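You operate a simulated robot arm through the tools that you are given. There is no shell and no other tool. Be economical: measure what you need, move in short steps, check, and stop when the job is done.

The job below is to be done with a simulated robot arm. You get a single attempt, and the scene is never put back.

TASK
Switch the trolley brake lever off. Then take the yellow tape roll on the top of the lab bench and put it away on the upper shelf of the steel rack. Then put the brown-handled jug in the soak tub floor. Then fetch the black sink plug and set it on top of the brown liner box. Then push the spares door of the workbench shut. Then press the small black button under the gauge three times. Then press the number two button of the keypad three times. Then open the drawer under the draining board, take the red sink plug on the top of the lab bench and put it away inside and shut the board again. Then shut the drawer of the syrup table. Then put the green-handled jug in the hand basin bowl. Then fetch the yellow filter and stand it on top of the tube box. Then take the white filter and put it on the white tape roll. Then put the blue filter on the flat of the hopper top. Keep to this order. Set down upright: brown-handled jug, green-handled jug, yellow filter, white filter, blue filter. The trolley brake lever goes to its stop.

The check looks at the end state, three seconds after you hand in, the way a careful person would. Anything else that was tipped, shoved, dropped, spilled or broken makes it a failure.

THE ROBOT
A 6-joint arm with a fingered hand on a trunk, on a base that drives. Base frame: it is fixed to the floor where the robot stands at the start and does not move with it; the origin is under the middle of the robot, x ahead of it, y to its left, z up. Readings come in cm, degrees, newtons and seconds.
With the tool pointing down near the work surface it reaches from about 16 to 44 cm from the robot's upright axis, wherever it stands. Its first joint turns from -166.0 to 166.0 degrees. Places, roughly: black sink plug (7x7x6 cm) [-180, -100, 90]; blue filter (5x5x9 cm) [520, -340, 60]; brown liner box [125, -50, 25]; brown-handled jug [-150, -50, 100]; drawer of the syrup table [340, -470, 70]; drawer under the draining board [-150, -40, 70]; drawer under the draining board inside [-160, -40, 70]; flat of the hopper top (16x24 cm) [304, 66, 122]; green-handled jug [325, -475, 100]; hand basin bowl (42x26 cm) [370, -520, 72]; number two button of the keypad [80, -280, 100]; red sink plug (7x7x6 cm) [120, -330, 90]; small black button under the gauge [-10, -240, 100]; soak tub floor (32x26 cm) [-182, -70, 74]; spares door of the workbench [10, -210, 50]; trolley brake lever [40, -10, 70]; tube box [500, -375, 25]; upper shelf of the steel rack (24x144 cm) [522, -352, 52]; white filter (5x5x9 cm) [530, -330, 60]; white tape roll (6x6x3 cm) [100, -320, 90]; yellow filter (5x5x9 cm) [530, -330, 60]; yellow tape roll (6x6x2 cm) [170, -360, 90]. Payload 3.2 kg.
The TCP is the grasp point between the finger pads, 2.2 cm short of the fingertips. In the tool frame z runs along the fingers and y along their closing line. The gripper opens to 11.2 cm. The gripper's body begins 6 cm behind the TCP. The gripper is a hand of 3 fingers: y runs from the thumb to the fingers, the wrist lies at [0, 0, -21.8] in the tool frame.
Orientation is that of the tool frame in the base frame, as [roll, pitch, yaw] about the fixed x, y, z axes, in that order (R = Rz(yaw) Ry(pitch) Rx(roll)). With the fingers straight down and closing along the base's y, the tool's x points along the base's -x, its y along +y and its z along -z.

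THE INTERFACE
- The arm moves only by the tool send_rows. Its argument "moves" is a list of rows, each a list of 6 numbers: the shift along the tool's x, y, z in cm, then the turn, a rotation vector about the tool's x, y, z in degrees. In form: [[tx, ty, tz, wx, wy, wz], ...]. A call has 1 to 20 rows; each row shifts and turns the commanded pose from where the row before left it, along the tool's axes as they then stand. Each row takes 0.2 s and may step no farther than 5 cm and 8.6 degrees from the row before; otherwise, the whole call is refused. A pose out of reach is approached as far as the arm can. The call stops where the force on the tool passes 40 N (or 10 N more than at its start, if that is more) or the arm is blocked; 0.2 s more then pass. In this call time passes only in rows, and 0.2 s behind the last. The reply holds the time, the measured pose of the TCP, the force on the tool along the base axes, the opening and the grip force, in the units named above and with some noise, with the torque about the TCP (base axes, N m) and any sound that the robot's microphone picked up.
- Cameras (640 x 400 px; columns grow to the right, rows downward): "scene" is now at [1.56, 13.84, 131.41]; the picture's right is [-0.34, -0.94, 0.00], its down [-0.71, 0.26, -0.66] and it looks along [0.62, -0.22, -0.75] (base axes); focal length 262 px, centre (320, 200). "wrist" rides on the gripper at [6.6, 0.3, -8] in the tool frame; the picture's right is [-0.05, 1.00, 0.00], its down [-0.77, -0.04, -0.64] and it looks along [-0.64, -0.03, 0.77] (tool axes); focal length 275 px, centre (320, 200). There is no depth. A picture from a camera that has moved, and an enlarged one, comes with that camera's place and axes in the base frame and with its lens.
- get_image(camera): a new picture of that camera. No time passes.
- slide_trunk(by): slides the trunk up (or, below 0, down) by that many cm; the arm and the scene camera ride with it, the base frame stays. It gives what a move gives, with no picture.
- base_move(legs): drives the robot by 1 to 6 legs, each [ahead, turn to the left] in cm and degrees, along the robot's own axes; the way and the turn of a leg run together, so that a leg with both is an arc; at most 150 cm and 180 degrees a leg. The arm and the cameras ride along, it lands a little off, and it stops where it bumps. It gives what a move gives.
- move_fingers(finger1, finger2, thumb_bend): sets how far each is bent, from 0 (flat) to 1 (curled in); at 0.3 the hand is open as for a grip, at 0.7 the pads meet at the TCP. One left out holds its place. A second passes; each finger stops where it meets its share of the squeeze, and holds until it gets a number again. It is the only way to open and close the hand. It gives what a move gives, with no picture; readings hold the bend of each and the force on the fingers (four entries, about 0 where the hand has none), thumb and palm.
- head_to(pan, tilt): turns the head with the scene camera to pan (to the left, within 155 degrees either way) and tilt (down, from -29 to 69), counted from straight ahead of the robot. It gives what a move gives.
- close_up(camera, box): a new picture of the part [left, top, right, bottom] of that camera's present view, enlarged. No time passes.
- sign_off(): hands the job in; it is judged then, once.

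Work in short steps. Places have to be worked out from the pictures, the camera data and where the tool is seen: move nearer, look again, correct. Check each grasp and each placing, and mend what went wrong. You have 556 turns and 354 pictures in all, those below and enlarged ones among them. Open the gripper and draw the arm clear of the work before you hand the job in, unless the task says otherwise.

The tools are called after "Request:" as a command line: name --pt "numbers of a row" for each row, then --argument value for the rest, lists and objects as JSON in quotes. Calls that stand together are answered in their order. send_rows: Moves the arm, as the interface text tells. Its arguments: {"type":"object","properties":{"moves":{"type":"array"}},"required":["moves"]} The other tools are called the same way: slide_trunk (by) slides the trunk up or down; move_fingers (finger1, finger2, thumb_bend) moves the fingers one by one; base_move (legs) drives the base; head_to (pan, tilt) turns the head that bears the scene camera; get_image (camera) takes a picture; close_up (camera, box) takes an enlarged picture of a part of a camera's view; sign_off () hands the job in.

At the start:

```text
time: 0.0
tcp_pos: [40.49, 18.78, 85.51]
tool_rot: [-180.0, 0.0, -180.0]
force: [-0.3, -0.6, 0.3]
wrist_torque: [0.03, 0.01, 0.04]
gripper_width: 11.2
finger_force: 0.0
shape: jaw
bend: [0.3, 0.3, 0.3]
finger forces: [0.0, 0.0, 0.0, 0.0, 0.1, 0.1]
trunk travel left (down, up): [-35.0, 24.0]
robot x, y, heading: [0.17, 0.09, 0.0]
head pan, tilt: [-19.8, 48.9]
```

scene: 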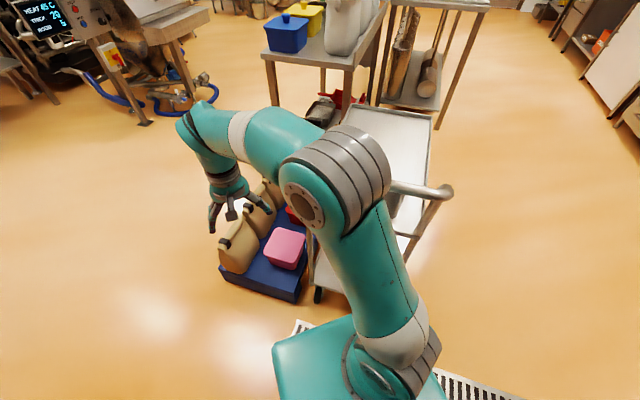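
wrist: 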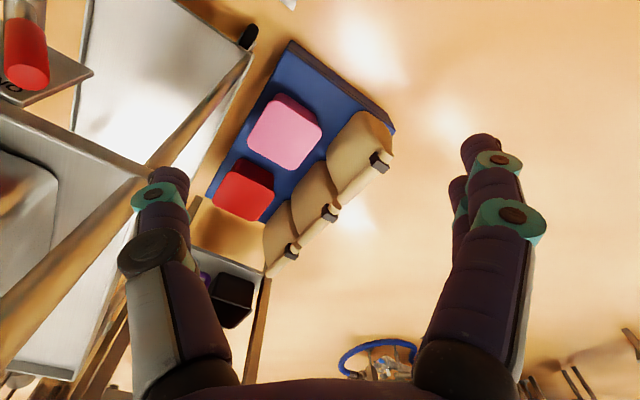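

The trolley is ahead and slightly right, with something red and lettered at the top left of the wrist view, which is probably the brake lever. I'll take a closer look at it from both cameras.

Request:
close_up --camera "wrist" --box '[0, 0, 200, 130]'

Request:
head_to --pan -35 --tilt 55

Request:
get_image --camera "scene"

```text
3.08 times, centred on (100, 65) of wrist
camera zoom: at [33.97, 19.02, 93.59], right [0.05, 1.0, 0.0], down [0.77, -0.04, 0.64], along [0.64, -0.03, -0.77], focal length 847 px, centre (997, 615)
```

zoom: 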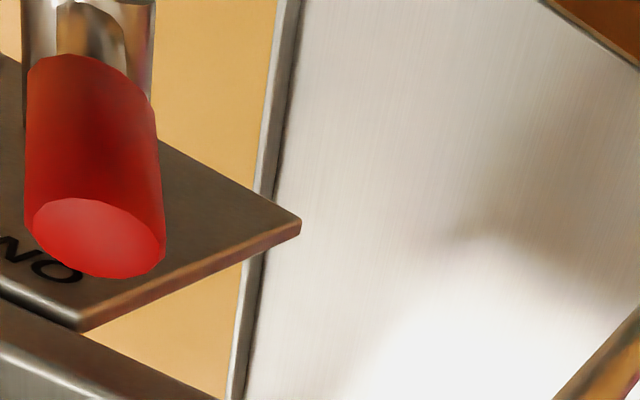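

```text
time: 0.8
tcp_pos: [40.57, 18.71, 85.55]
tool_rot: [-180.0, 0.0, -180.0]
force: [0.3, -0.3, 0.4]
wrist_torque: [-0.01, -0.03, 0.02]
gripper_width: 11.19
finger_force: 0.0
shape: jaw
bend: [0.3, 0.3, 0.3]
finger forces: [0.0, 0.0, 0.0, 0.1, 0.0, 0.1]
trunk travel left (down, up): [-35.0, 24.0]
robot x, y, heading: [0.11, 0.22, 0.1]
head pan, tilt: [-35.0, 55.0]
```

```text
350 pictures are left
camera scene: at [0.14, 12.35, 130.62], right [-0.57, -0.82, 0.0], down [-0.67, 0.47, -0.57], along [0.47, -0.33, -0.82], focal length 262 px, centre (320, 200)
```

scene: 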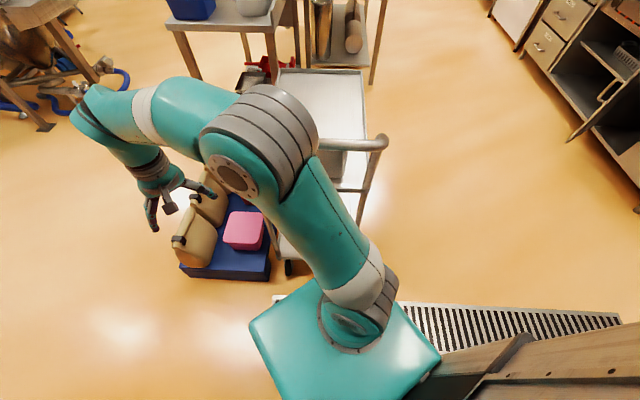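

The lever sits around [40,-8,68], just right of the hand. I'll raise the trunk for clearance and shift the hand right and back so the wrist camera sees it squarely.

Request:
slide_trunk --by 12

Request:
send_rows --pt "3 -4 0 0 0 0" --pt "3 -4 0 0 0 0" --pt "3 -4 0 0 0 0" --pt "2 -4 0 0 0 0" --pt "0 -4 0 0 0 0"

Request:
get_image --camera "wrist"

```text
time: 2.3
tcp_pos: [40.5, 18.76, 97.55]
tool_rot: [180.0, 0.0, -180.0]
force: [1.0, 0.6, -0.4]
wrist_torque: [-0.04, 0.05, -0.01]
gripper_width: 11.2
finger_force: 0.0
shape: jaw
bend: [0.3, 0.3, 0.3]
finger forces: [0.1, 0.0, 0.0, 0.1, 0.1, 0.0]
trunk travel left (down, up): [-47.0, 12.0]
robot x, y, heading: [0.23, -0.09, 0.0]
head pan, tilt: [-35.0, 55.0]
```

```text
time: 3.5
tcp_pos: [29.29, -1.75, 97.54]
tool_rot: [179.9, 0.0, 179.9]
force: [0.5, -0.2, 0.2]
wrist_torque: [-0.04, 0.01, -0.02]
gripper_width: 11.18
finger_force: 0.1
shape: jaw
bend: [0.3, 0.3, 0.3]
finger forces: [0.0, 0.0, 0.1, 0.0, 0.1, 0.0]
trunk travel left (down, up): [-47.0, 12.0]
robot x, y, heading: [-0.18, -0.26, -0.2]
head pan, tilt: [-35.0, 55.0]
```

```text
349 pictures are left
camera wrist: at [22.78, -1.34, 105.69], right [0.05, 1.0, 0.0], down [0.77, -0.04, 0.64], along [0.64, -0.03, -0.77], focal length 275 px, centre (320, 200)
```

wrist: 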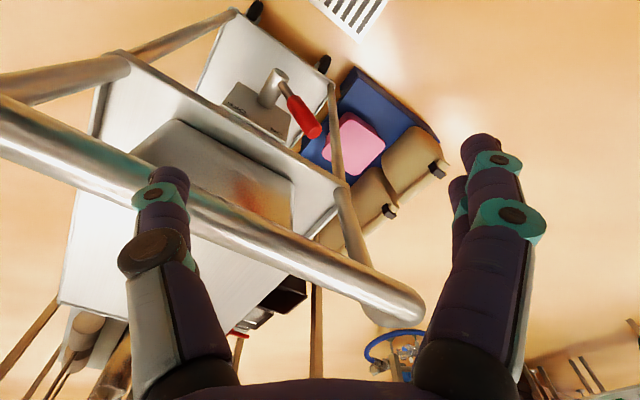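

The lever and its plate are in view. I'll enlarge it to read the labels.

Request:
close_up --camera "wrist" --box '[210, 50, 350, 160]'

```text
3.64 times, centred on (280, 105) of wrist
camera zoom: at [22.78, -1.34, 105.69], right [0.05, 1.0, 0.0], down [0.77, -0.04, 0.64], along [0.64, -0.03, -0.77], focal length 1001 px, centre (466, 546)
```

zoom: 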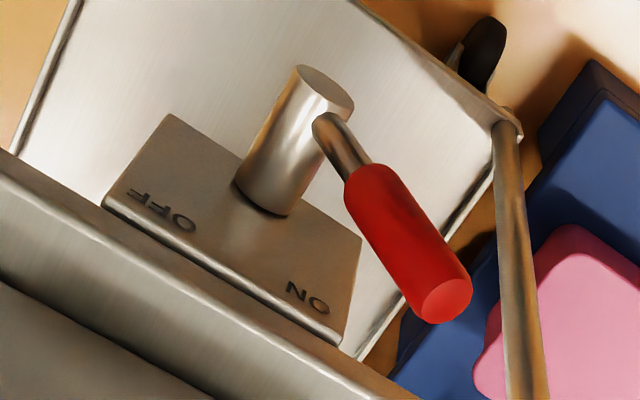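

The lever arm turns on an upright post: it points to ON at about yaw 27°, with its tip near [39,-3,72]. OFF is clockwise, and the push bar runs close above it. I'll take a scene view to place the bar.

Request:
head_to --pan -15 --tilt 62

Request:
get_image --camera "scene"

```text
time: 4.3
tcp_pos: [29.45, -1.58, 97.75]
tool_rot: [180.0, 0.0, 179.9]
force: [-0.2, -0.7, -0.4]
wrist_torque: [0.02, 0.01, -0.01]
gripper_width: 11.19
finger_force: 0.2
shape: jaw
bend: [0.3, 0.3, 0.3]
finger forces: [0.0, 0.0, 0.1, 0.0, 0.0, 0.1]
trunk travel left (down, up): [-47.0, 12.0]
robot x, y, heading: [0.1, 0.19, 0.1]
head pan, tilt: [-15.0, 62.0]
```

```text
347 pictures are left
camera scene: at [0.44, 14.81, 141.78], right [-0.26, -0.97, 0.0], down [-0.85, 0.23, -0.47], along [0.45, -0.12, -0.88], focal length 262 px, centre (320, 200)
```

scene: 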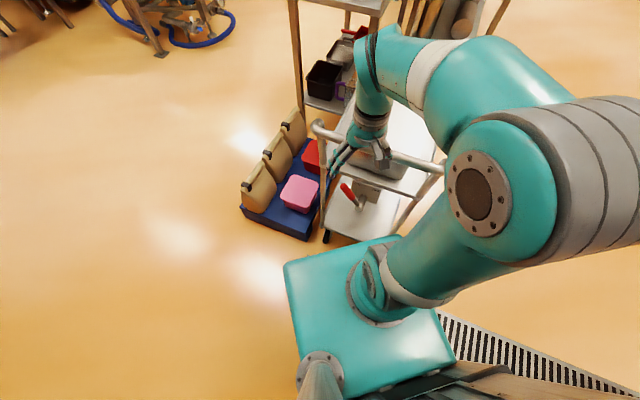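

The bar is at about z 96, overhanging the lever, so I must come in under it along the trolley's outward normal. I'll retract the arm, then look left and back before shifting the base about 18 cm left.

Request:
send_rows --pt "4 2 -1 0 0 0" --pt "4 2 -1 0 0 0" --pt "2 0 -1 0 0 0"

Request:
head_to --pan 110 --tilt 45

Request:
get_image --camera "scene"

```text
time: 5.1
tcp_pos: [19.48, 2.5, 100.38]
tool_rot: [-180.0, 0.0, -179.9]
force: [-0.4, -0.5, -0.1]
wrist_torque: [-0.01, 0.01, -0.01]
gripper_width: 11.2
finger_force: 0.1
shape: jaw
bend: [0.3, 0.3, 0.3]
finger forces: [0.1, 0.0, 0.1, 0.0, 0.0, 0.0]
trunk travel left (down, up): [-47.0, 12.0]
robot x, y, heading: [-0.1, -0.18, 0.0]
head pan, tilt: [-15.0, 62.0]
```

```text
time: 7.2
tcp_pos: [19.64, 2.44, 100.37]
tool_rot: [180.0, 0.0, -179.9]
force: [-0.3, 0.3, -0.3]
wrist_torque: [0.04, 0.03, -0.02]
gripper_width: 11.19
finger_force: 0.0
shape: jaw
bend: [0.3, 0.3, 0.3]
finger forces: [0.0, 0.0, 0.0, 0.0, 0.1, 0.0]
trunk travel left (down, up): [-47.0, 12.0]
robot x, y, heading: [0.18, -0.25, -0.1]
head pan, tilt: [110.0, 45.0]
```

```text
346 pictures are left
camera scene: at [-8.56, 24.12, 143.96], right [0.94, 0.34, 0.0], down [0.24, -0.66, -0.71], along [-0.24, 0.66, -0.71], focal length 262 px, centre (320, 200)
```

scene: 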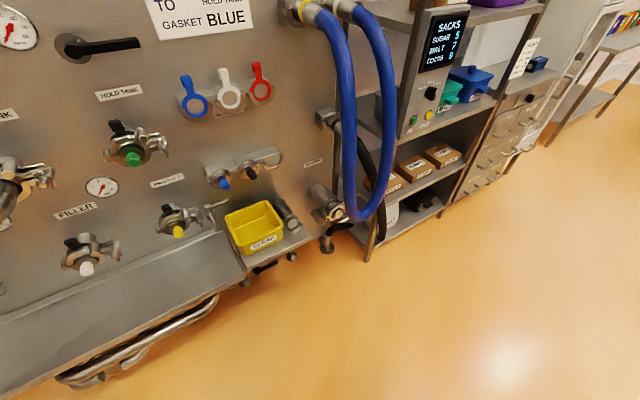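

The machine on the left keeps about 50 cm clear of the spot I want. I'll turn left, drive 18 cm, and turn back to face the trolley end squarely.

Request:
base_move --legs '[[0, 90], [18, 0], [0, -127]]'

Request:
head_to --pan 0 --tilt 60

Request:
get_image --camera "scene"

Request:
get_image --camera "wrist"

```text
time: 17.7
tcp_pos: [17.24, 8.59, 100.27]
tool_rot: [-180.0, -0.1, 145.1]
force: [0.0, -0.4, -0.3]
wrist_torque: [0.0, -0.01, -0.01]
gripper_width: 11.19
finger_force: 0.0
shape: jaw
bend: [0.3, 0.3, 0.3]
finger forces: [0.1, 0.0, 0.0, 0.0, 0.1, 0.0]
trunk travel left (down, up): [-47.0, 12.0]
robot x, y, heading: [-0.04, 17.65, -34.8]
head pan, tilt: [110.0, 45.0]
```

```text
time: 19.6
tcp_pos: [17.18, 8.65, 100.24]
tool_rot: [-180.0, 0.0, 145.1]
force: [0.1, -0.9, -0.2]
wrist_torque: [-0.01, 0.02, 0.01]
gripper_width: 11.18
finger_force: 0.1
shape: jaw
bend: [0.3, 0.3, 0.3]
finger forces: [0.1, 0.0, 0.1, 0.0, 0.0, 0.0]
trunk travel left (down, up): [-47.0, 12.0]
robot x, y, heading: [-0.3, 18.08, -34.9]
head pan, tilt: [0.0, 60.0]
```

```text
345 pictures are left
camera scene: at [10.01, 30.95, 142.01], right [-0.57, -0.82, 0.0], down [-0.71, 0.49, -0.5], along [0.41, -0.29, -0.87], focal length 262 px, centre (320, 200)
```

scene: 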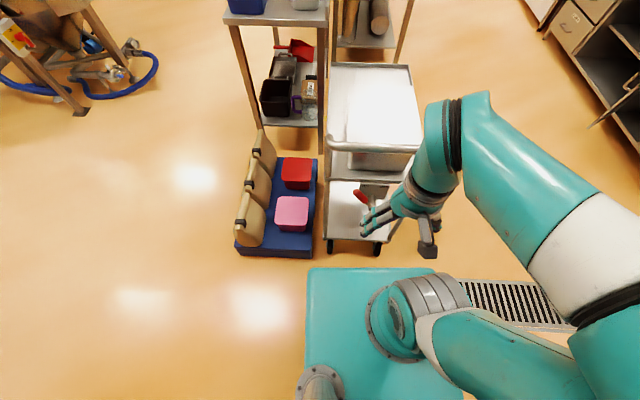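

```text
344 pictures are left
camera wrist: at [11.98, 12.72, 108.38], right [0.61, 0.79, 0.0], down [0.61, -0.47, 0.64], along [0.5, -0.39, -0.77], focal length 275 px, centre (320, 200)
```

wrist: 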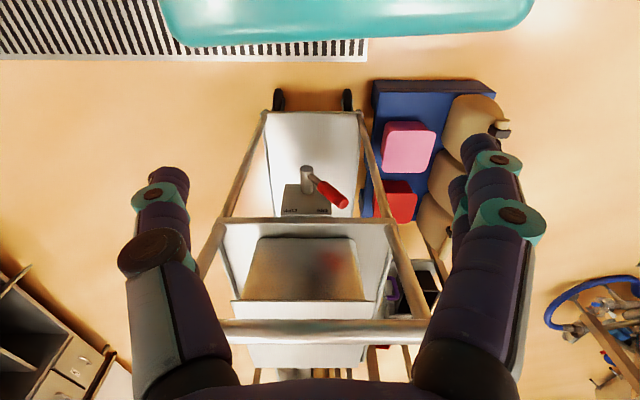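

The view is now square on. I'll enlarge the lever for exact points.

Request:
close_up --camera "wrist" --box '[260, 140, 380, 230]'

Request:
close_up --camera "scene" --box '[320, 130, 420, 230]'

```text
4.44 times, centred on (320, 185) of wrist
camera zoom: at [11.98, 12.72, 108.38], right [0.61, 0.79, 0.0], down [0.61, -0.47, 0.64], along [0.5, -0.39, -0.77], focal length 1224 px, centre (320, 267)
```

zoom: 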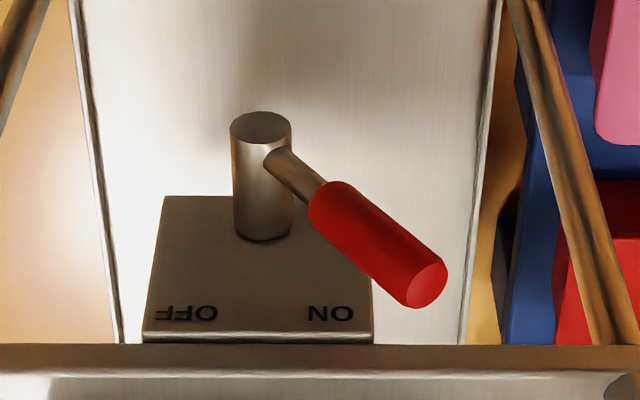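

```text
4.00 times, centred on (370, 180) of scene
camera zoom: at [10.01, 30.95, 142.01], right [-0.57, -0.82, 0.0], down [-0.71, 0.49, -0.5], along [0.41, -0.29, -0.87], focal length 1047 px, centre (120, 280)
```

zoom: 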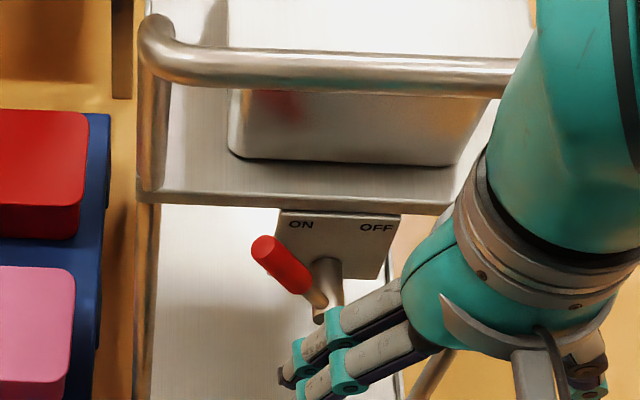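

The plate is actually vertical and faces me. The lever swings in a vertical plane from ON (up-left) to OFF (up-right), with its tip near [38.6,-3,72.5]. I'll close the fingers into a stick, move forward and left, tilt 45° forward, then lower the trunk.

Request:
move_fingers --finger1 0.7 --finger2 0.7 --thumb_bend 0.7

Request:
send_rows --pt "-4 2 0 0 0 0" --pt "-4 2 0 0 0 0" --pt "-4 2 0 0 0 0" --pt "-4 2 0 0 0 0" --pt "0 0 0 0 -7.5 0" --pt "0 0 0 0 -7.5 0" --pt "0 0 0 0 -7.5 0" --pt "0 0 0 0 -7.5 0" --pt "0 0 0 0 -7.5 0" --pt "0 0 0 0 -7.5 0"

Request:
slide_trunk --by -24

Request:
get_image --camera "scene"

Request:
get_image --camera "wrist"

```text
time: 20.6
tcp_pos: [17.27, 8.5, 100.41]
tool_rot: [180.0, -0.1, 145.0]
force: [0.5, -0.8, 0.8]
wrist_torque: [-0.02, 0.02, 0.01]
gripper_width: 0.25
finger_force: 0.1
shape: fingers
bend: [0.7, 0.7, 0.7]
finger forces: [0.0, 0.1, 0.1, 0.0, 0.0, 0.0]
trunk travel left (down, up): [-47.0, 12.0]
robot x, y, heading: [-0.64, 17.73, -34.7]
head pan, tilt: [0.0, 60.0]
```

```text
time: 22.8
tcp_pos: [34.97, 6.01, 100.24]
tool_rot: [179.9, 45.1, 145.2]
force: [0.3, 0.5, 1.3]
wrist_torque: [-0.01, 0.0, -0.01]
gripper_width: 0.27
finger_force: 0.0
shape: fingers
bend: [0.7, 0.7, 0.7]
finger forces: [0.0, 0.0, 0.2, 0.0, 0.1, 0.0]
trunk travel left (down, up): [-47.0, 12.0]
robot x, y, heading: [0.02, 17.82, -34.9]
head pan, tilt: [0.0, 60.0]
```

```text
time: 25.3
tcp_pos: [34.99, 6.06, 76.37]
tool_rot: [-180.0, 45.0, 145.0]
force: [-0.3, -0.3, 0.5]
wrist_torque: [0.03, -0.02, 0.02]
gripper_width: 0.27
finger_force: 0.0
shape: fingers
bend: [0.7, 0.7, 0.7]
finger forces: [0.1, 0.0, 0.0, 0.0, 0.0, 0.0]
trunk travel left (down, up): [-23.0, 36.0]
robot x, y, heading: [-0.41, 18.02, -35.0]
head pan, tilt: [0.0, 60.0]
```

```text
341 pictures are left
camera scene: at [10.01, 30.95, 118.01], right [-0.57, -0.82, 0.0], down [-0.71, 0.5, -0.5], along [0.41, -0.29, -0.87], focal length 262 px, centre (320, 200)
```

scene: 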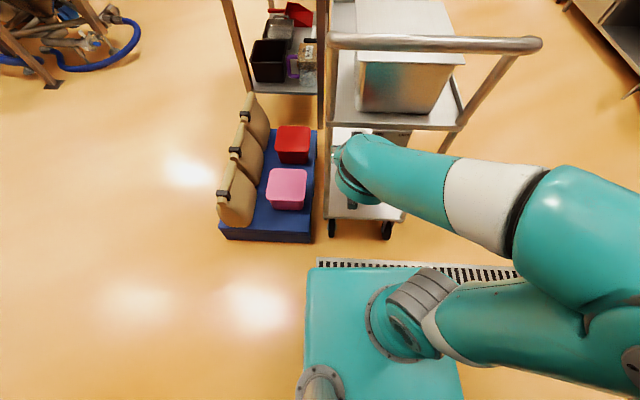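

```text
340 pictures are left
camera wrist: at [26.63, 12.3, 77.33], right [0.6, 0.8, 0.03], down [0.06, -0.08, 0.99], along [0.8, -0.59, -0.1], focal length 275 px, centre (320, 200)
```

wrist: 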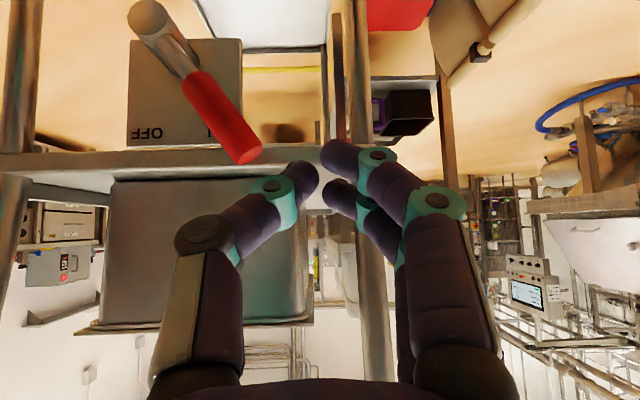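

The red handle tip is just right of my fingertips and the way in is clear. I'll move in along the tool axis to sit left of the lever.

Request:
send_rows --pt "-0.6 0 3.4 0 0 0" --pt "-0.6 0 3.4 0 0 0" --pt "-0.6 0 3.4 0 0 0"

Request:
get_image --camera "wrist"

```text
time: 26.1
tcp_pos: [42.01, 1.05, 70.32]
tool_rot: [180.0, 45.0, 145.3]
force: [0.6, 2.4, -0.7]
wrist_torque: [-0.02, -0.01, -0.04]
gripper_width: 0.22
finger_force: 0.4
shape: fingers
bend: [0.7, 0.7, 0.7]
finger forces: [0.0, 0.0, 0.1, 0.0, 1.2, 0.0]
trunk travel left (down, up): [-23.0, 36.0]
robot x, y, heading: [-0.32, 18.01, -34.7]
head pan, tilt: [0.0, 60.0]
```

```text
339 pictures are left
camera wrist: at [33.7, 7.28, 71.39], right [0.6, 0.8, 0.03], down [0.06, -0.08, 0.99], along [0.8, -0.59, -0.1], focal length 275 px, centre (320, 200)
```

wrist: 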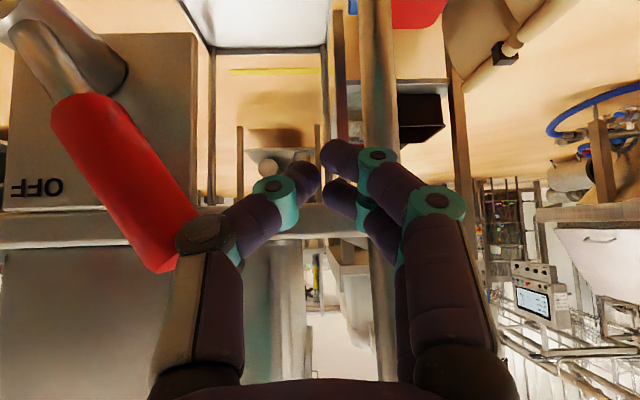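

The lever tip touches the base of the thumb. I'll back off 2–3 cm so the slimmer finger part meets it, then push right.

Request:
send_rows --pt "1 0.7 -1 0 0 0" --pt "1 0 -1 0 0 0" --pt "0 -2 0 0 0 0" --pt "0 -2 0 0 0 0" --pt "0 -2 0 0 0 0" --pt "0 -2 0 0 0 0"

Request:
get_image --camera "wrist"

```text
time: 27.5
tcp_pos: [35.29, -3.11, 70.29]
tool_rot: [180.0, 45.0, 145.0]
force: [-2.6, 5.7, 1.3]
wrist_torque: [0.04, 0.0, -0.03]
gripper_width: 0.0
finger_force: 3.6
shape: fingers
bend: [0.7, 0.69, 0.73]
finger forces: [0.0, 0.5, 0.0, 0.0, 6.2, 0.0]
trunk travel left (down, up): [-23.0, 36.0]
robot x, y, heading: [-0.29, 17.53, -34.9]
head pan, tilt: [0.0, 60.0]
```

```text
338 pictures are left
camera wrist: at [27.03, 3.14, 71.37], right [0.6, 0.8, 0.03], down [0.06, -0.08, 0.99], along [0.8, -0.59, -0.1], focal length 275 px, centre (320, 200)
```

wrist: 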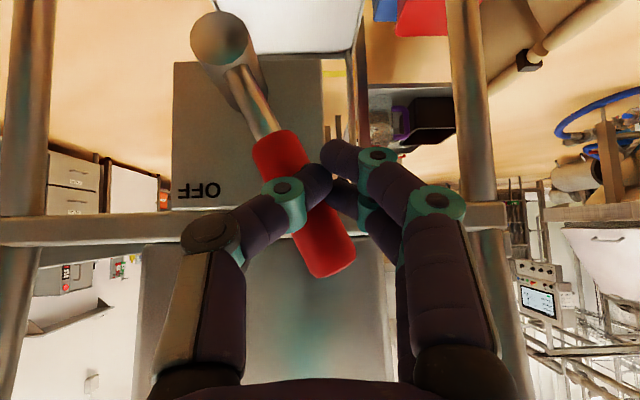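

The lever moves with about 6 N. I'll keep pushing right.

Request:
send_rows --pt "0 -2 0 0 0 0" --pt "0 -2 0 0 0 0" --pt "0 -2 0 0 0 0" --pt "0 -2 0 0 0 0"

Request:
get_image --camera "wrist"

```text
time: 28.5
tcp_pos: [33.33, -5.9, 72.44]
tool_rot: [-179.5, 44.9, 145.1]
force: [-0.6, 1.1, -0.7]
wrist_torque: [0.0, -0.02, -0.01]
gripper_width: 0.11
finger_force: 0.6
shape: fingers
bend: [0.7, 0.7, 0.71]
finger forces: [0.1, 0.1, 0.1, 0.1, 1.4, 0.0]
out of reach, approached as far as the arm can: row 2, 3, 4
trunk travel left (down, up): [-23.0, 36.0]
robot x, y, heading: [-0.64, 18.2, -35.0]
head pan, tilt: [0.0, 60.0]
```

```text
337 pictures are left
camera wrist: at [25.09, 0.36, 73.47], right [0.6, 0.8, 0.03], down [0.06, -0.08, 0.99], along [0.79, -0.6, -0.1], focal length 275 px, centre (320, 200)
```

wrist: 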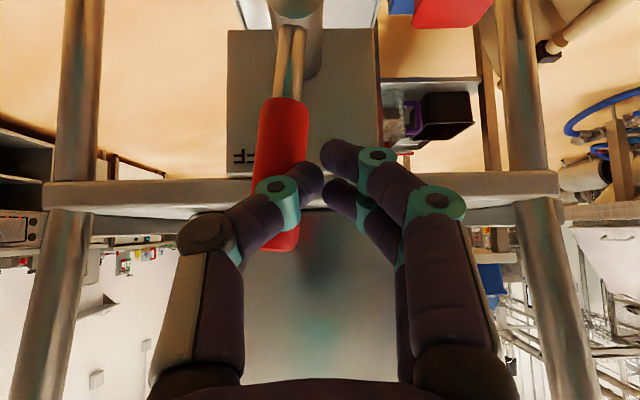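

The lever is now past upright, but the arm's reach ended there. Turning the base right will carry the hand further.

Request:
base_move --legs '[[0, -8]]'

Request:
get_image --camera "wrist"

```text
time: 29.5
tcp_pos: [29.71, -10.28, 72.57]
tool_rot: [-179.5, 44.8, 137.0]
force: [-3.3, 5.5, 3.2]
wrist_torque: [0.02, 0.02, 0.02]
gripper_width: 0.0
finger_force: 3.6
shape: fingers
bend: [0.7, 0.7, 0.73]
finger forces: [0.0, 0.0, 0.0, 0.0, 6.7, 0.0]
trunk travel left (down, up): [-23.0, 36.0]
robot x, y, heading: [-0.33, 18.07, -43.0]
head pan, tilt: [0.0, 60.0]
```

```text
336 pictures are left
camera wrist: at [22.34, -2.95, 73.46], right [0.71, 0.7, 0.03], down [0.05, -0.09, 0.99], along [0.7, -0.7, -0.1], focal length 275 px, centre (320, 200)
```

wrist: 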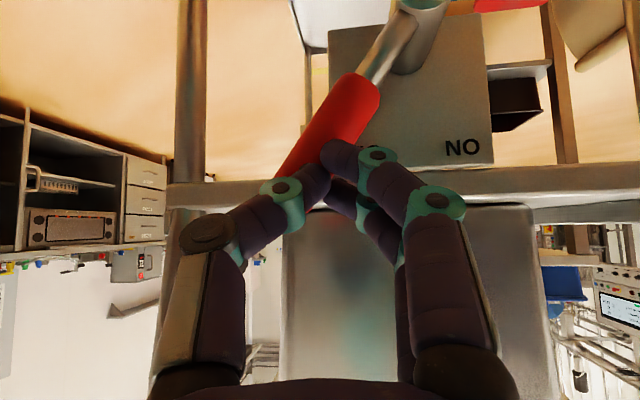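

The lever is well toward OFF. I'll turn on in small steps until it stops.

Request:
base_move --legs '[[0, -5]]'

Request:
get_image --camera "wrist"

```text
time: 30.4
tcp_pos: [27.19, -12.85, 72.38]
tool_rot: [-179.5, 45.1, 132.2]
force: [4.1, 11.9, 15.6]
wrist_torque: [0.23, -0.74, 0.5]
gripper_width: 0.25
finger_force: 9.4
shape: fingers
bend: [0.7, 0.57, 0.7]
finger forces: [0.0, 18.8, 0.0, 0.0, 0.1, 0.1]
trunk travel left (down, up): [-23.0, 36.0]
robot x, y, heading: [-0.23, 17.62, -48.2]
head pan, tilt: [0.0, 60.0]
```

```text
335 pictures are left
camera wrist: at [20.46, -4.79, 73.53], right [0.77, 0.64, 0.03], down [0.04, -0.09, 1.0], along [0.64, -0.76, -0.1], focal length 275 px, centre (320, 200)
```

wrist: 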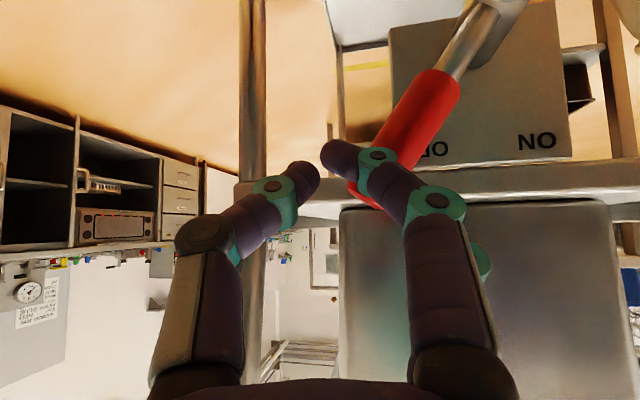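

The lever sits against finger 2 with 19 N, well above the 6 N it needed to move, so it should be at the OFF stop. I'll ease off slightly, pull straight out, and check.

Request:
send_rows --pt "0 0.8 0 0 0 0" --pt "2 0 -2 0 0 0" --pt "2 0 -2 0 0 0" --pt "2 0 -2 0 0 0"

Request:
get_image --camera "wrist"

```text
time: 31.4
tcp_pos: [26.31, -11.63, 72.7]
tool_rot: [-179.2, 44.8, 132.1]
force: [0.2, 0.6, -0.1]
wrist_torque: [0.02, -0.01, 0.01]
gripper_width: 0.27
finger_force: 0.1
shape: fingers
bend: [0.7, 0.69, 0.7]
finger forces: [0.1, 0.0, 0.0, 0.0, 0.0, 0.1]
out of reach, approached as far as the arm can: row 1, 2, 3, 4
trunk travel left (down, up): [-23.0, 36.0]
robot x, y, heading: [-0.12, 18.09, -48.2]
head pan, tilt: [0.0, 60.0]
```

```text
334 pictures are left
camera wrist: at [19.74, -3.69, 73.77], right [0.77, 0.64, 0.02], down [0.05, -0.09, 0.99], along [0.64, -0.77, -0.1], focal length 275 px, centre (320, 200)
```

wrist: 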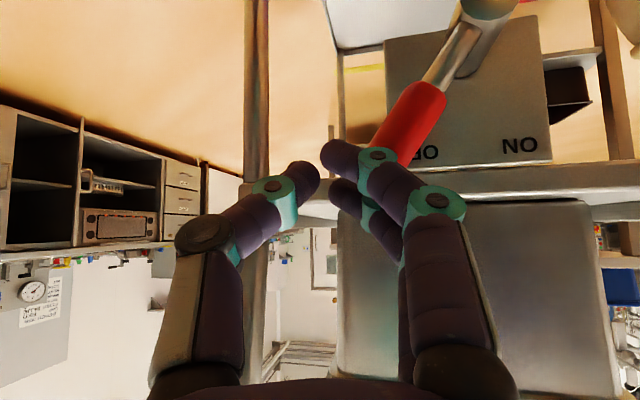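

The arm can't retract further, so I'll back the base out 12 cm and look at the lever again.

Request:
base_move --legs '[[-12, 0]]'

Request:
get_image --camera "wrist"

```text
time: 32.7
tcp_pos: [18.22, -2.54, 72.68]
tool_rot: [-179.2, 44.7, 132.2]
force: [0.5, -0.4, -0.4]
wrist_torque: [-0.01, -0.06, 0.0]
gripper_width: 0.24
finger_force: 0.1
shape: fingers
bend: [0.7, 0.69, 0.7]
finger forces: [0.0, 0.1, 0.1, 0.1, 0.0, 0.0]
trunk travel left (down, up): [-23.0, 36.0]
robot x, y, heading: [-8.82, 26.8, -47.9]
head pan, tilt: [0.0, 60.0]
```

```text
333 pictures are left
camera wrist: at [11.53, 5.47, 73.77], right [0.77, 0.64, 0.02], down [0.05, -0.09, 0.99], along [0.64, -0.76, -0.1], focal length 275 px, centre (320, 200)
```

wrist: 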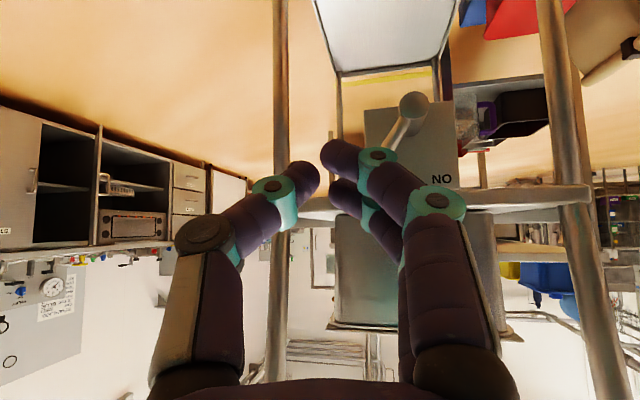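

The fingers hide the lever, so I'll turn the base 13° left to see it square.

Request:
base_move --legs '[[0, 13]]'

Request:
close_up --camera "wrist" --box '[180, 60, 400, 220]'

```text
time: 33.9
tcp_pos: [24.15, 4.18, 72.79]
tool_rot: [-179.1, 44.8, 145.2]
force: [-0.1, -0.2, 0.0]
wrist_torque: [0.0, 0.03, 0.0]
gripper_width: 0.24
finger_force: 0.0
shape: fingers
bend: [0.7, 0.69, 0.7]
finger forces: [0.1, 0.0, 0.1, 0.0, 0.0, 0.0]
trunk travel left (down, up): [-23.0, 36.0]
robot x, y, heading: [-8.19, 26.65, -34.9]
head pan, tilt: [0.0, 60.0]
```

```text
2.50 times, centred on (290, 140) of wrist
camera zoom: at [15.86, 10.54, 73.78], right [0.61, 0.79, 0.02], down [0.07, -0.08, 0.99], along [0.79, -0.6, -0.1], focal length 688 px, centre (395, 350)
```

zoom: 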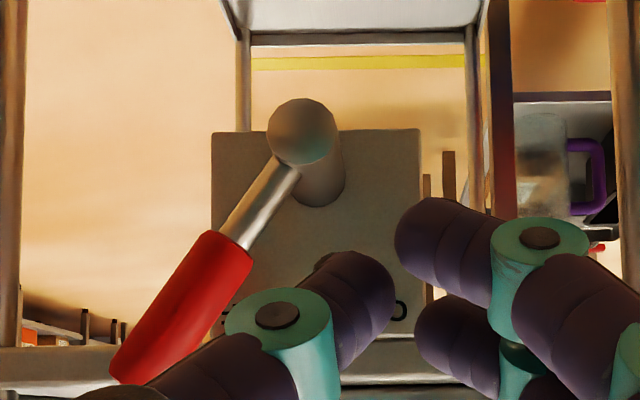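

The lever is about 35° past upright on the OFF side, mirroring its ON position, so the brake is off. I'll set the tool straight down again, raise it, and look toward the lab bench.

Request:
send_rows --pt "0 0 -2 0 7.5 0" --pt "0 0 -2 0 7.5 0" --pt "0 0 -2 0 7.5 0" --pt "0 0 -1 0 7.5 0" --pt "0 0 0 0 7.5 0" --pt "0 0 0 0 7.5 0"

Request:
slide_trunk --by 24

Request:
head_to --pan -45 --tilt 25

Request:
get_image --camera "scene"

```text
time: 35.3
tcp_pos: [22.26, 2.95, 75.57]
tool_rot: [-174.8, 19.9, 141.7]
force: [0.4, -0.4, 0.6]
wrist_torque: [0.02, 0.01, -0.01]
gripper_width: 0.22
finger_force: 0.2
shape: fingers
bend: [0.7, 0.69, 0.7]
finger forces: [0.1, 0.1, 0.0, 0.1, 0.1, 0.0]
out of reach, approached as far as the arm can: row 1, 2, 3
trunk travel left (down, up): [-23.0, 36.0]
robot x, y, heading: [-8.3, 26.78, -35.2]
head pan, tilt: [0.0, 60.0]
```

```text
time: 37.8
tcp_pos: [22.29, 2.84, 99.42]
tool_rot: [-174.8, 20.1, 141.7]
force: [0.2, -0.3, 0.7]
wrist_torque: [-0.02, -0.02, -0.01]
gripper_width: 0.23
finger_force: 0.0
shape: fingers
bend: [0.7, 0.69, 0.7]
finger forces: [0.0, 0.1, 0.0, 0.0, 0.0, 0.0]
trunk travel left (down, up): [-47.0, 12.0]
robot x, y, heading: [-8.5, 27.11, -34.8]
head pan, tilt: [0.0, 60.0]
```

```text
time: 38.9
tcp_pos: [22.3, 2.84, 99.51]
tool_rot: [-174.6, 20.1, 141.7]
force: [-0.8, -0.6, 0.0]
wrist_torque: [0.0, 0.02, 0.0]
gripper_width: 0.24
finger_force: 0.1
shape: fingers
bend: [0.7, 0.69, 0.7]
finger forces: [0.1, 0.0, 0.0, 0.1, 0.0, 0.1]
trunk travel left (down, up): [-47.0, 12.0]
robot x, y, heading: [-8.74, 27.22, -34.8]
head pan, tilt: [-45.0, 25.0]
```

```text
331 pictures are left
camera scene: at [-2.07, 34.85, 147.01], right [-0.98, -0.18, 0.0], down [-0.07, 0.42, -0.91], along [0.16, -0.89, -0.42], focal length 262 px, centre (320, 200)
```

scene: 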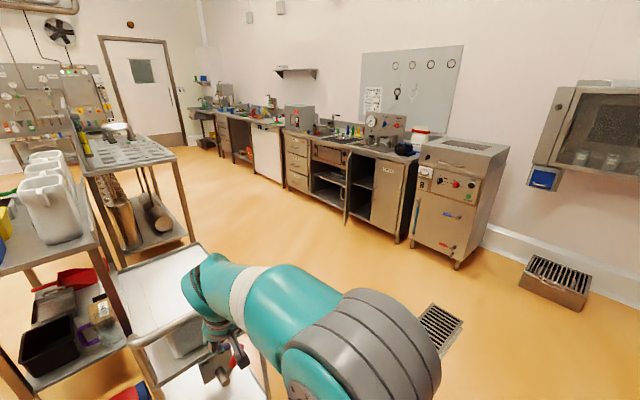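

This gives a clear view of the long bench run. I'll enlarge it to identify the items.

Request:
close_up --camera "scene" --box '[180, 60, 440, 240]'

Request:
head_to --pan 5 --tilt 25

Request:
get_image --camera "scene"

Request:
head_to --pan -100 --tilt 25

Request:
get_image --camera "scene"

```text
2.22 times, centred on (310, 150) of scene
camera zoom: at [-2.07, 34.85, 147.01], right [-0.98, -0.18, 0.0], down [-0.07, 0.42, -0.91], along [0.16, -0.89, -0.42], focal length 582 px, centre (342, 311)
```

zoom: 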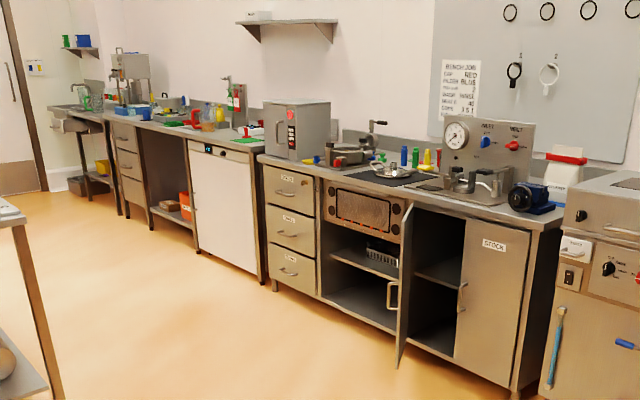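

```text
time: 40.1
tcp_pos: [22.23, 2.88, 99.52]
tool_rot: [-174.8, 20.0, 141.8]
force: [0.0, 0.4, -0.3]
wrist_torque: [0.02, 0.03, 0.05]
gripper_width: 0.25
finger_force: 0.0
shape: fingers
bend: [0.7, 0.69, 0.7]
finger forces: [0.0, 0.1, 0.0, 0.0, 0.0, 0.0]
trunk travel left (down, up): [-47.0, 12.0]
robot x, y, heading: [-8.36, 26.92, -34.7]
head pan, tilt: [5.0, 25.0]
```

```text
329 pictures are left
camera scene: at [4.29, 39.31, 147.02], right [-0.5, -0.87, 0.0], down [-0.37, 0.21, -0.91], along [0.79, -0.45, -0.42], focal length 262 px, centre (320, 200)
```

scene: 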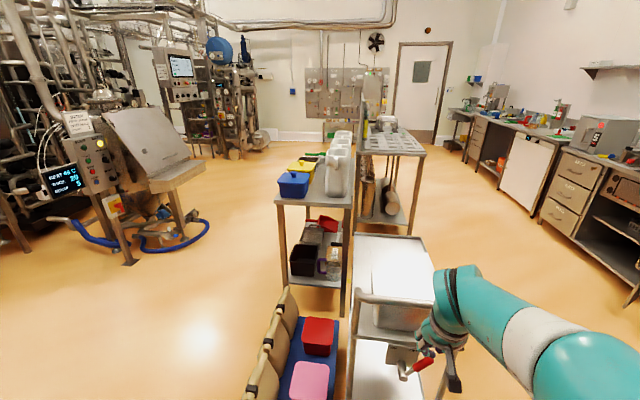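

```text
time: 41.9
tcp_pos: [22.21, 2.77, 99.56]
tool_rot: [-174.6, 20.0, 141.7]
force: [0.4, -0.2, -0.3]
wrist_torque: [-0.01, -0.01, -0.01]
gripper_width: 0.23
finger_force: 0.1
shape: fingers
bend: [0.7, 0.69, 0.7]
finger forces: [0.0, 0.0, 0.1, 0.0, 0.1, 0.0]
trunk travel left (down, up): [-47.0, 12.0]
robot x, y, heading: [-8.33, 27.1, -34.6]
head pan, tilt: [-100.0, 25.0]
```

```text
328 pictures are left
camera scene: at [-10.2, 37.39, 147.02], right [-0.71, 0.71, 0.0], down [0.3, 0.3, -0.91], along [-0.64, -0.64, -0.42], focal length 262 px, centre (320, 200)
```

scene: 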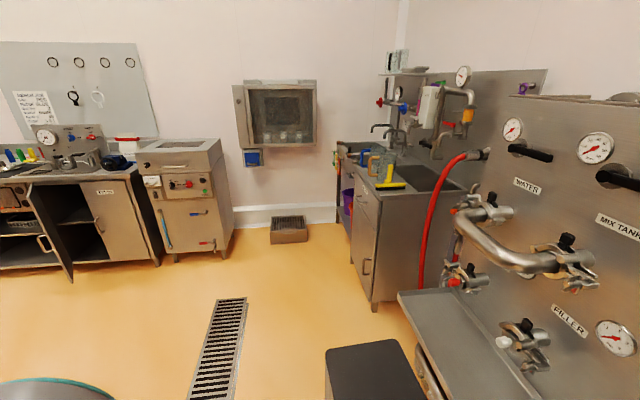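

The room's axes run at about -37°, and the bench front lies at about -160 across the room. I'll straighten the tool, then drive round the trolley's right side and along the bench.

Request:
send_rows --pt "-1 0 0 0 7 0" --pt "-1 0 0 -2.5 7 0" --pt "0 0 0 -2.5 6 0"

Request:
base_move --legs '[[0, -92.5], [97, 0], [0, 90]]'

Request:
head_to --pan -35 --tilt 25

Request:
get_image --camera "scene"

```text
time: 42.7
tcp_pos: [23.68, 1.65, 100.11]
tool_rot: [179.9, 0.0, 140.6]
force: [0.1, -0.5, 0.8]
wrist_torque: [-0.04, -0.02, 0.0]
gripper_width: 0.24
finger_force: 0.0
shape: fingers
bend: [0.7, 0.69, 0.7]
finger forces: [0.0, 0.0, 0.0, 0.1, 0.0, 0.1]
trunk travel left (down, up): [-47.0, 12.0]
robot x, y, heading: [-8.69, 26.78, -34.9]
head pan, tilt: [-100.0, 25.0]
```

```text
time: 55.7
tcp_pos: [-40.78, -76.39, 100.11]
tool_rot: [179.9, 0.1, 136.1]
force: [-0.7, 0.8, 0.4]
wrist_torque: [0.02, 0.0, -0.01]
gripper_width: 0.24
finger_force: 0.1
shape: fingers
bend: [0.7, 0.69, 0.7]
finger forces: [0.1, 0.0, 0.0, 0.0, 0.0, 0.0]
trunk travel left (down, up): [-47.0, 12.0]
robot x, y, heading: [-71.48, -48.93, -39.2]
head pan, tilt: [-100.0, 25.0]
```

```text
time: 57.0
tcp_pos: [-40.76, -76.48, 100.06]
tool_rot: [-180.0, 0.1, 136.1]
force: [0.7, 0.4, -0.4]
wrist_torque: [0.03, -0.01, -0.04]
gripper_width: 0.27
finger_force: 0.0
shape: fingers
bend: [0.7, 0.69, 0.7]
finger forces: [0.0, 0.0, 0.0, 0.0, 0.0, 0.0]
trunk travel left (down, up): [-47.0, 12.0]
robot x, y, heading: [-71.24, -48.98, -39.2]
head pan, tilt: [-35.0, 25.0]
```

```text
327 pictures are left
camera scene: at [-62.55, -41.03, 147.02], right [-0.96, -0.27, 0.0], down [-0.11, 0.41, -0.91], along [0.25, -0.87, -0.42], focal length 262 px, centre (320, 200)
```

scene: 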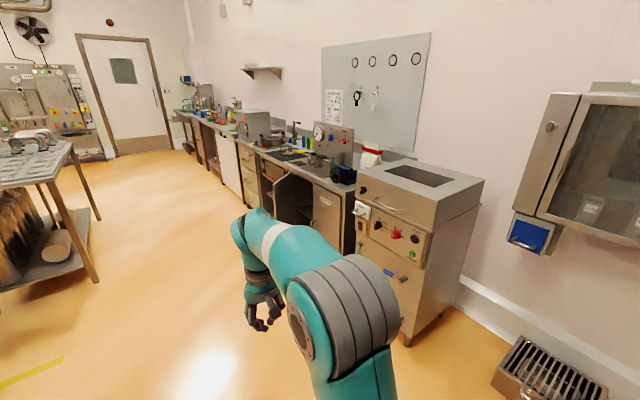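

The corridor ahead is clear. I'll align and drive on toward the yellow tape roll's place.

Request:
base_move --legs '[[0, 2], [150, 0], [150, 0], [70, 0]]'

Request:
head_to --pan -80 --tilt 35

Request:
get_image --camera "scene"

```text
time: 75.2
tcp_pos: [255.5, -296.6, 100.09]
tool_rot: [179.9, 0.1, 139.1]
force: [0.3, 0.0, 0.0]
wrist_torque: [0.03, 0.0, -0.03]
gripper_width: 0.27
finger_force: 0.1
shape: fingers
bend: [0.7, 0.69, 0.7]
finger forces: [0.1, 0.1, 0.1, 0.0, 0.0, 0.0]
trunk travel left (down, up): [-47.0, 12.0]
robot x, y, heading: [223.76, -270.37, -36.2]
head pan, tilt: [-35.0, 25.0]
```

```text
time: 76.4
tcp_pos: [255.64, -296.61, 99.97]
tool_rot: [-180.0, 0.1, 139.3]
force: [0.6, 0.3, -0.3]
wrist_torque: [0.03, -0.01, 0.01]
gripper_width: 0.21
finger_force: 0.1
shape: fingers
bend: [0.7, 0.69, 0.7]
finger forces: [0.0, 0.0, 0.0, 0.0, 0.0, 0.0]
trunk travel left (down, up): [-47.0, 12.0]
robot x, y, heading: [223.58, -270.55, -36.4]
head pan, tilt: [-80.0, 35.0]
```

```text
326 pictures are left
camera scene: at [225.04, -261.57, 145.44], right [-0.9, 0.44, 0.0], down [0.25, 0.51, -0.82], along [-0.36, -0.74, -0.57], focal length 262 px, centre (320, 200)
```

scene: 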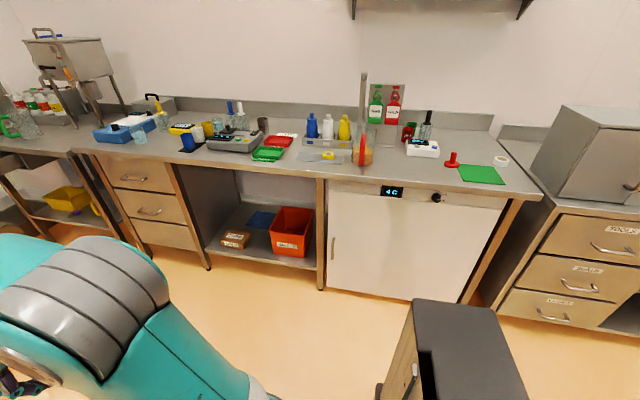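

The lab bench is in full view. I'll enlarge its top to find the yellow roll, red plug and white roll.

Request:
close_up --camera "scene" --box '[80, 70, 300, 200]'

Request:
close_up --camera "scene" --box '[290, 70, 520, 200]'

```text
2.91 times, centred on (190, 135) of scene
camera zoom: at [225.04, -261.57, 145.44], right [-0.9, 0.44, 0.0], down [0.25, 0.51, -0.82], along [-0.36, -0.74, -0.57], focal length 762 px, centre (698, 389)
```

zoom: 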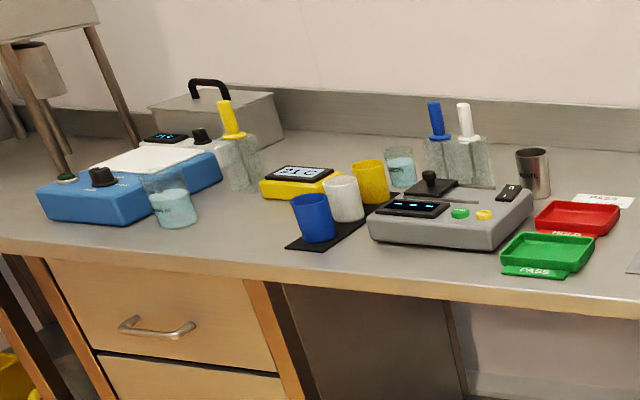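

```text
2.78 times, centred on (405, 135) of scene
camera zoom: at [225.04, -261.57, 145.44], right [-0.9, 0.44, 0.0], down [0.25, 0.51, -0.82], along [-0.36, -0.74, -0.57], focal length 729 px, centre (84, 381)
```

zoom: 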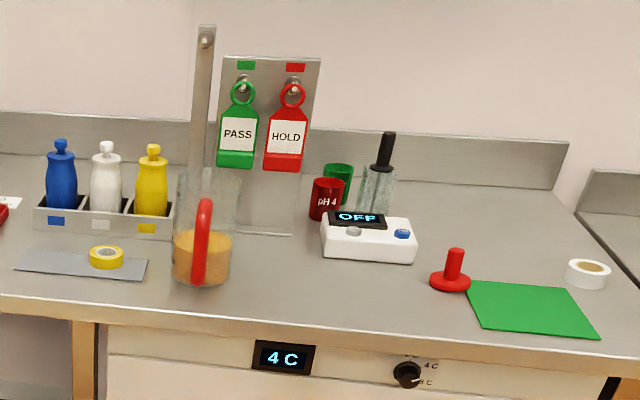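

The yellow roll is near [170,-366], about 17 cm in from the bench edge. The red plug and white roll are further right. A dark box seems to ride behind me on the right, so I'll check my own footprint before parking.

Request:
head_to --pan -130 --tilt 65

Request:
get_image --camera "scene"

Request:
head_to --pan -60 --tilt 68

Request:
get_image --camera "scene"

```text
time: 77.5
tcp_pos: [255.42, -296.53, 100.16]
tool_rot: [-180.0, 0.0, 139.2]
force: [0.1, -0.2, -1.3]
wrist_torque: [-0.02, -0.02, 0.0]
gripper_width: 0.23
finger_force: 0.0
shape: fingers
bend: [0.7, 0.69, 0.7]
finger forces: [0.0, 0.0, 0.1, 0.0, 0.0, 0.1]
trunk travel left (down, up): [-47.0, 12.0]
robot x, y, heading: [223.5, -270.37, -36.3]
head pan, tilt: [-130.0, 65.0]
```

```text
323 pictures are left
camera scene: at [223.02, -255.12, 141.46], right [-0.24, 0.97, 0.0], down [0.88, 0.22, -0.42], along [-0.41, -0.1, -0.91], focal length 262 px, centre (320, 200)
```

scene: 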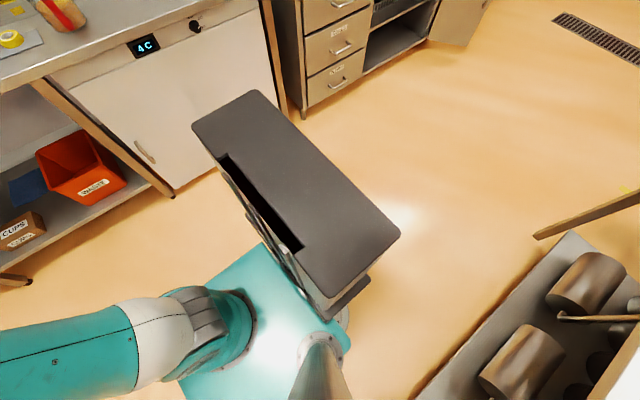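

```text
time: 79.0
tcp_pos: [255.56, -296.53, 100.18]
tool_rot: [179.9, 0.0, 139.2]
force: [-0.4, 0.3, -0.1]
wrist_torque: [0.03, -0.01, -0.03]
gripper_width: 0.22
finger_force: 0.0
shape: fingers
bend: [0.7, 0.69, 0.7]
finger forces: [0.0, 0.0, 0.1, 0.0, 0.1, 0.0]
trunk travel left (down, up): [-47.0, 12.0]
robot x, y, heading: [223.8, -270.31, -36.2]
head pan, tilt: [-60.0, 68.0]
```

```text
322 pictures are left
camera scene: at [228.31, -259.32, 141.15], right [-0.99, 0.11, 0.0], down [0.1, 0.92, -0.37], along [-0.04, -0.37, -0.93], focal length 262 px, centre (320, 200)
```

scene: 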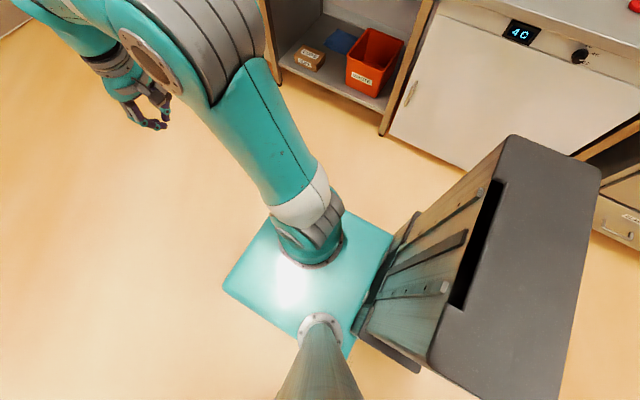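

My footprint is the carriage plate (about 20 cm to each side, 24 ahead) plus a slim column behind, so facing the bench works. I'll raise the trunk a little, turn to the bench at the tape roll, and approach part of the way.

Request:
slide_trunk --by 8

Request:
base_move --legs '[[15, 0], [0, -91], [45, 0]]'

Request:
move_fingers --finger1 0.3 --finger2 0.3 --thumb_bend 0.3

Request:
head_to --pan 0 --tilt 50

Request:
get_image --camera "scene"

Request:
get_image --camera "wrist"

```text
time: 80.1
tcp_pos: [255.4, -296.43, 108.11]
tool_rot: [-180.0, 0.1, 139.1]
force: [-0.7, 0.2, -0.3]
wrist_torque: [0.02, 0.02, 0.03]
gripper_width: 0.22
finger_force: 0.0
shape: fingers
bend: [0.7, 0.69, 0.7]
finger forces: [0.1, 0.0, 0.1, 0.0, 0.1, 0.0]
trunk travel left (down, up): [-55.0, 4.0]
robot x, y, heading: [223.44, -270.25, -36.2]
head pan, tilt: [-60.0, 68.0]
```

```text
time: 87.8
tcp_pos: [180.32, -344.97, 108.17]
tool_rot: [180.0, 0.0, 46.8]
force: [-0.4, -0.1, -1.2]
wrist_torque: [-0.01, -0.01, 0.01]
gripper_width: 0.29
finger_force: 0.1
shape: fingers
bend: [0.7, 0.69, 0.7]
finger forces: [0.0, 0.1, 0.0, 0.0, 0.0, 0.0]
trunk travel left (down, up): [-55.0, 4.0]
robot x, y, heading: [207.51, -314.59, -128.7]
head pan, tilt: [-60.0, 68.0]
```

```text
time: 88.8
tcp_pos: [180.19, -344.84, 108.03]
tool_rot: [180.0, 0.1, 46.7]
force: [-0.5, 0.5, -0.6]
wrist_torque: [-0.03, 0.01, -0.03]
gripper_width: 11.1
finger_force: 0.1
shape: fingers
bend: [0.3, 0.3, 0.3]
finger forces: [0.0, 0.0, 0.1, 0.0, 0.0, 0.1]
trunk travel left (down, up): [-55.0, 4.0]
robot x, y, heading: [208.08, -314.54, -128.7]
head pan, tilt: [-60.0, 68.0]
```

```text
time: 90.1
tcp_pos: [180.25, -344.95, 108.06]
tool_rot: [-180.0, 0.1, 46.7]
force: [0.5, -0.8, -0.3]
wrist_torque: [0.0, 0.01, 0.01]
gripper_width: 11.11
finger_force: 0.1
shape: fingers
bend: [0.3, 0.3, 0.3]
finger forces: [0.0, 0.0, 0.0, 0.0, 0.0, 0.1]
trunk travel left (down, up): [-55.0, 4.0]
robot x, y, heading: [207.78, -314.46, -128.6]
head pan, tilt: [0.0, 50.0]
```

```text
321 pictures are left
camera scene: at [219.8, -326.23, 151.27], right [-0.78, 0.63, 0.0], down [0.48, 0.6, -0.64], along [-0.4, -0.5, -0.77], focal length 262 px, centre (320, 200)
```

scene: 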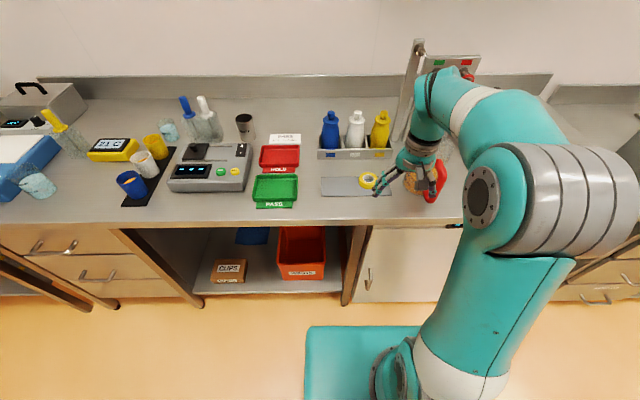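

```text
320 pictures are left
camera wrist: at [185.02, -340.26, 116.13], right [0.69, -0.72, 0.0], down [-0.55, -0.54, 0.64], along [-0.46, -0.44, -0.77], focal length 275 px, centre (320, 200)
```

wrist: 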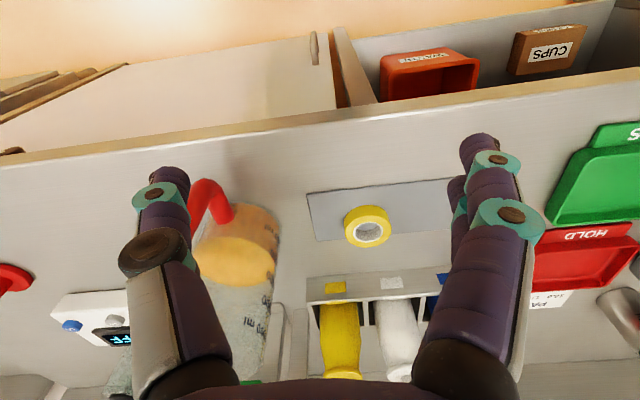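

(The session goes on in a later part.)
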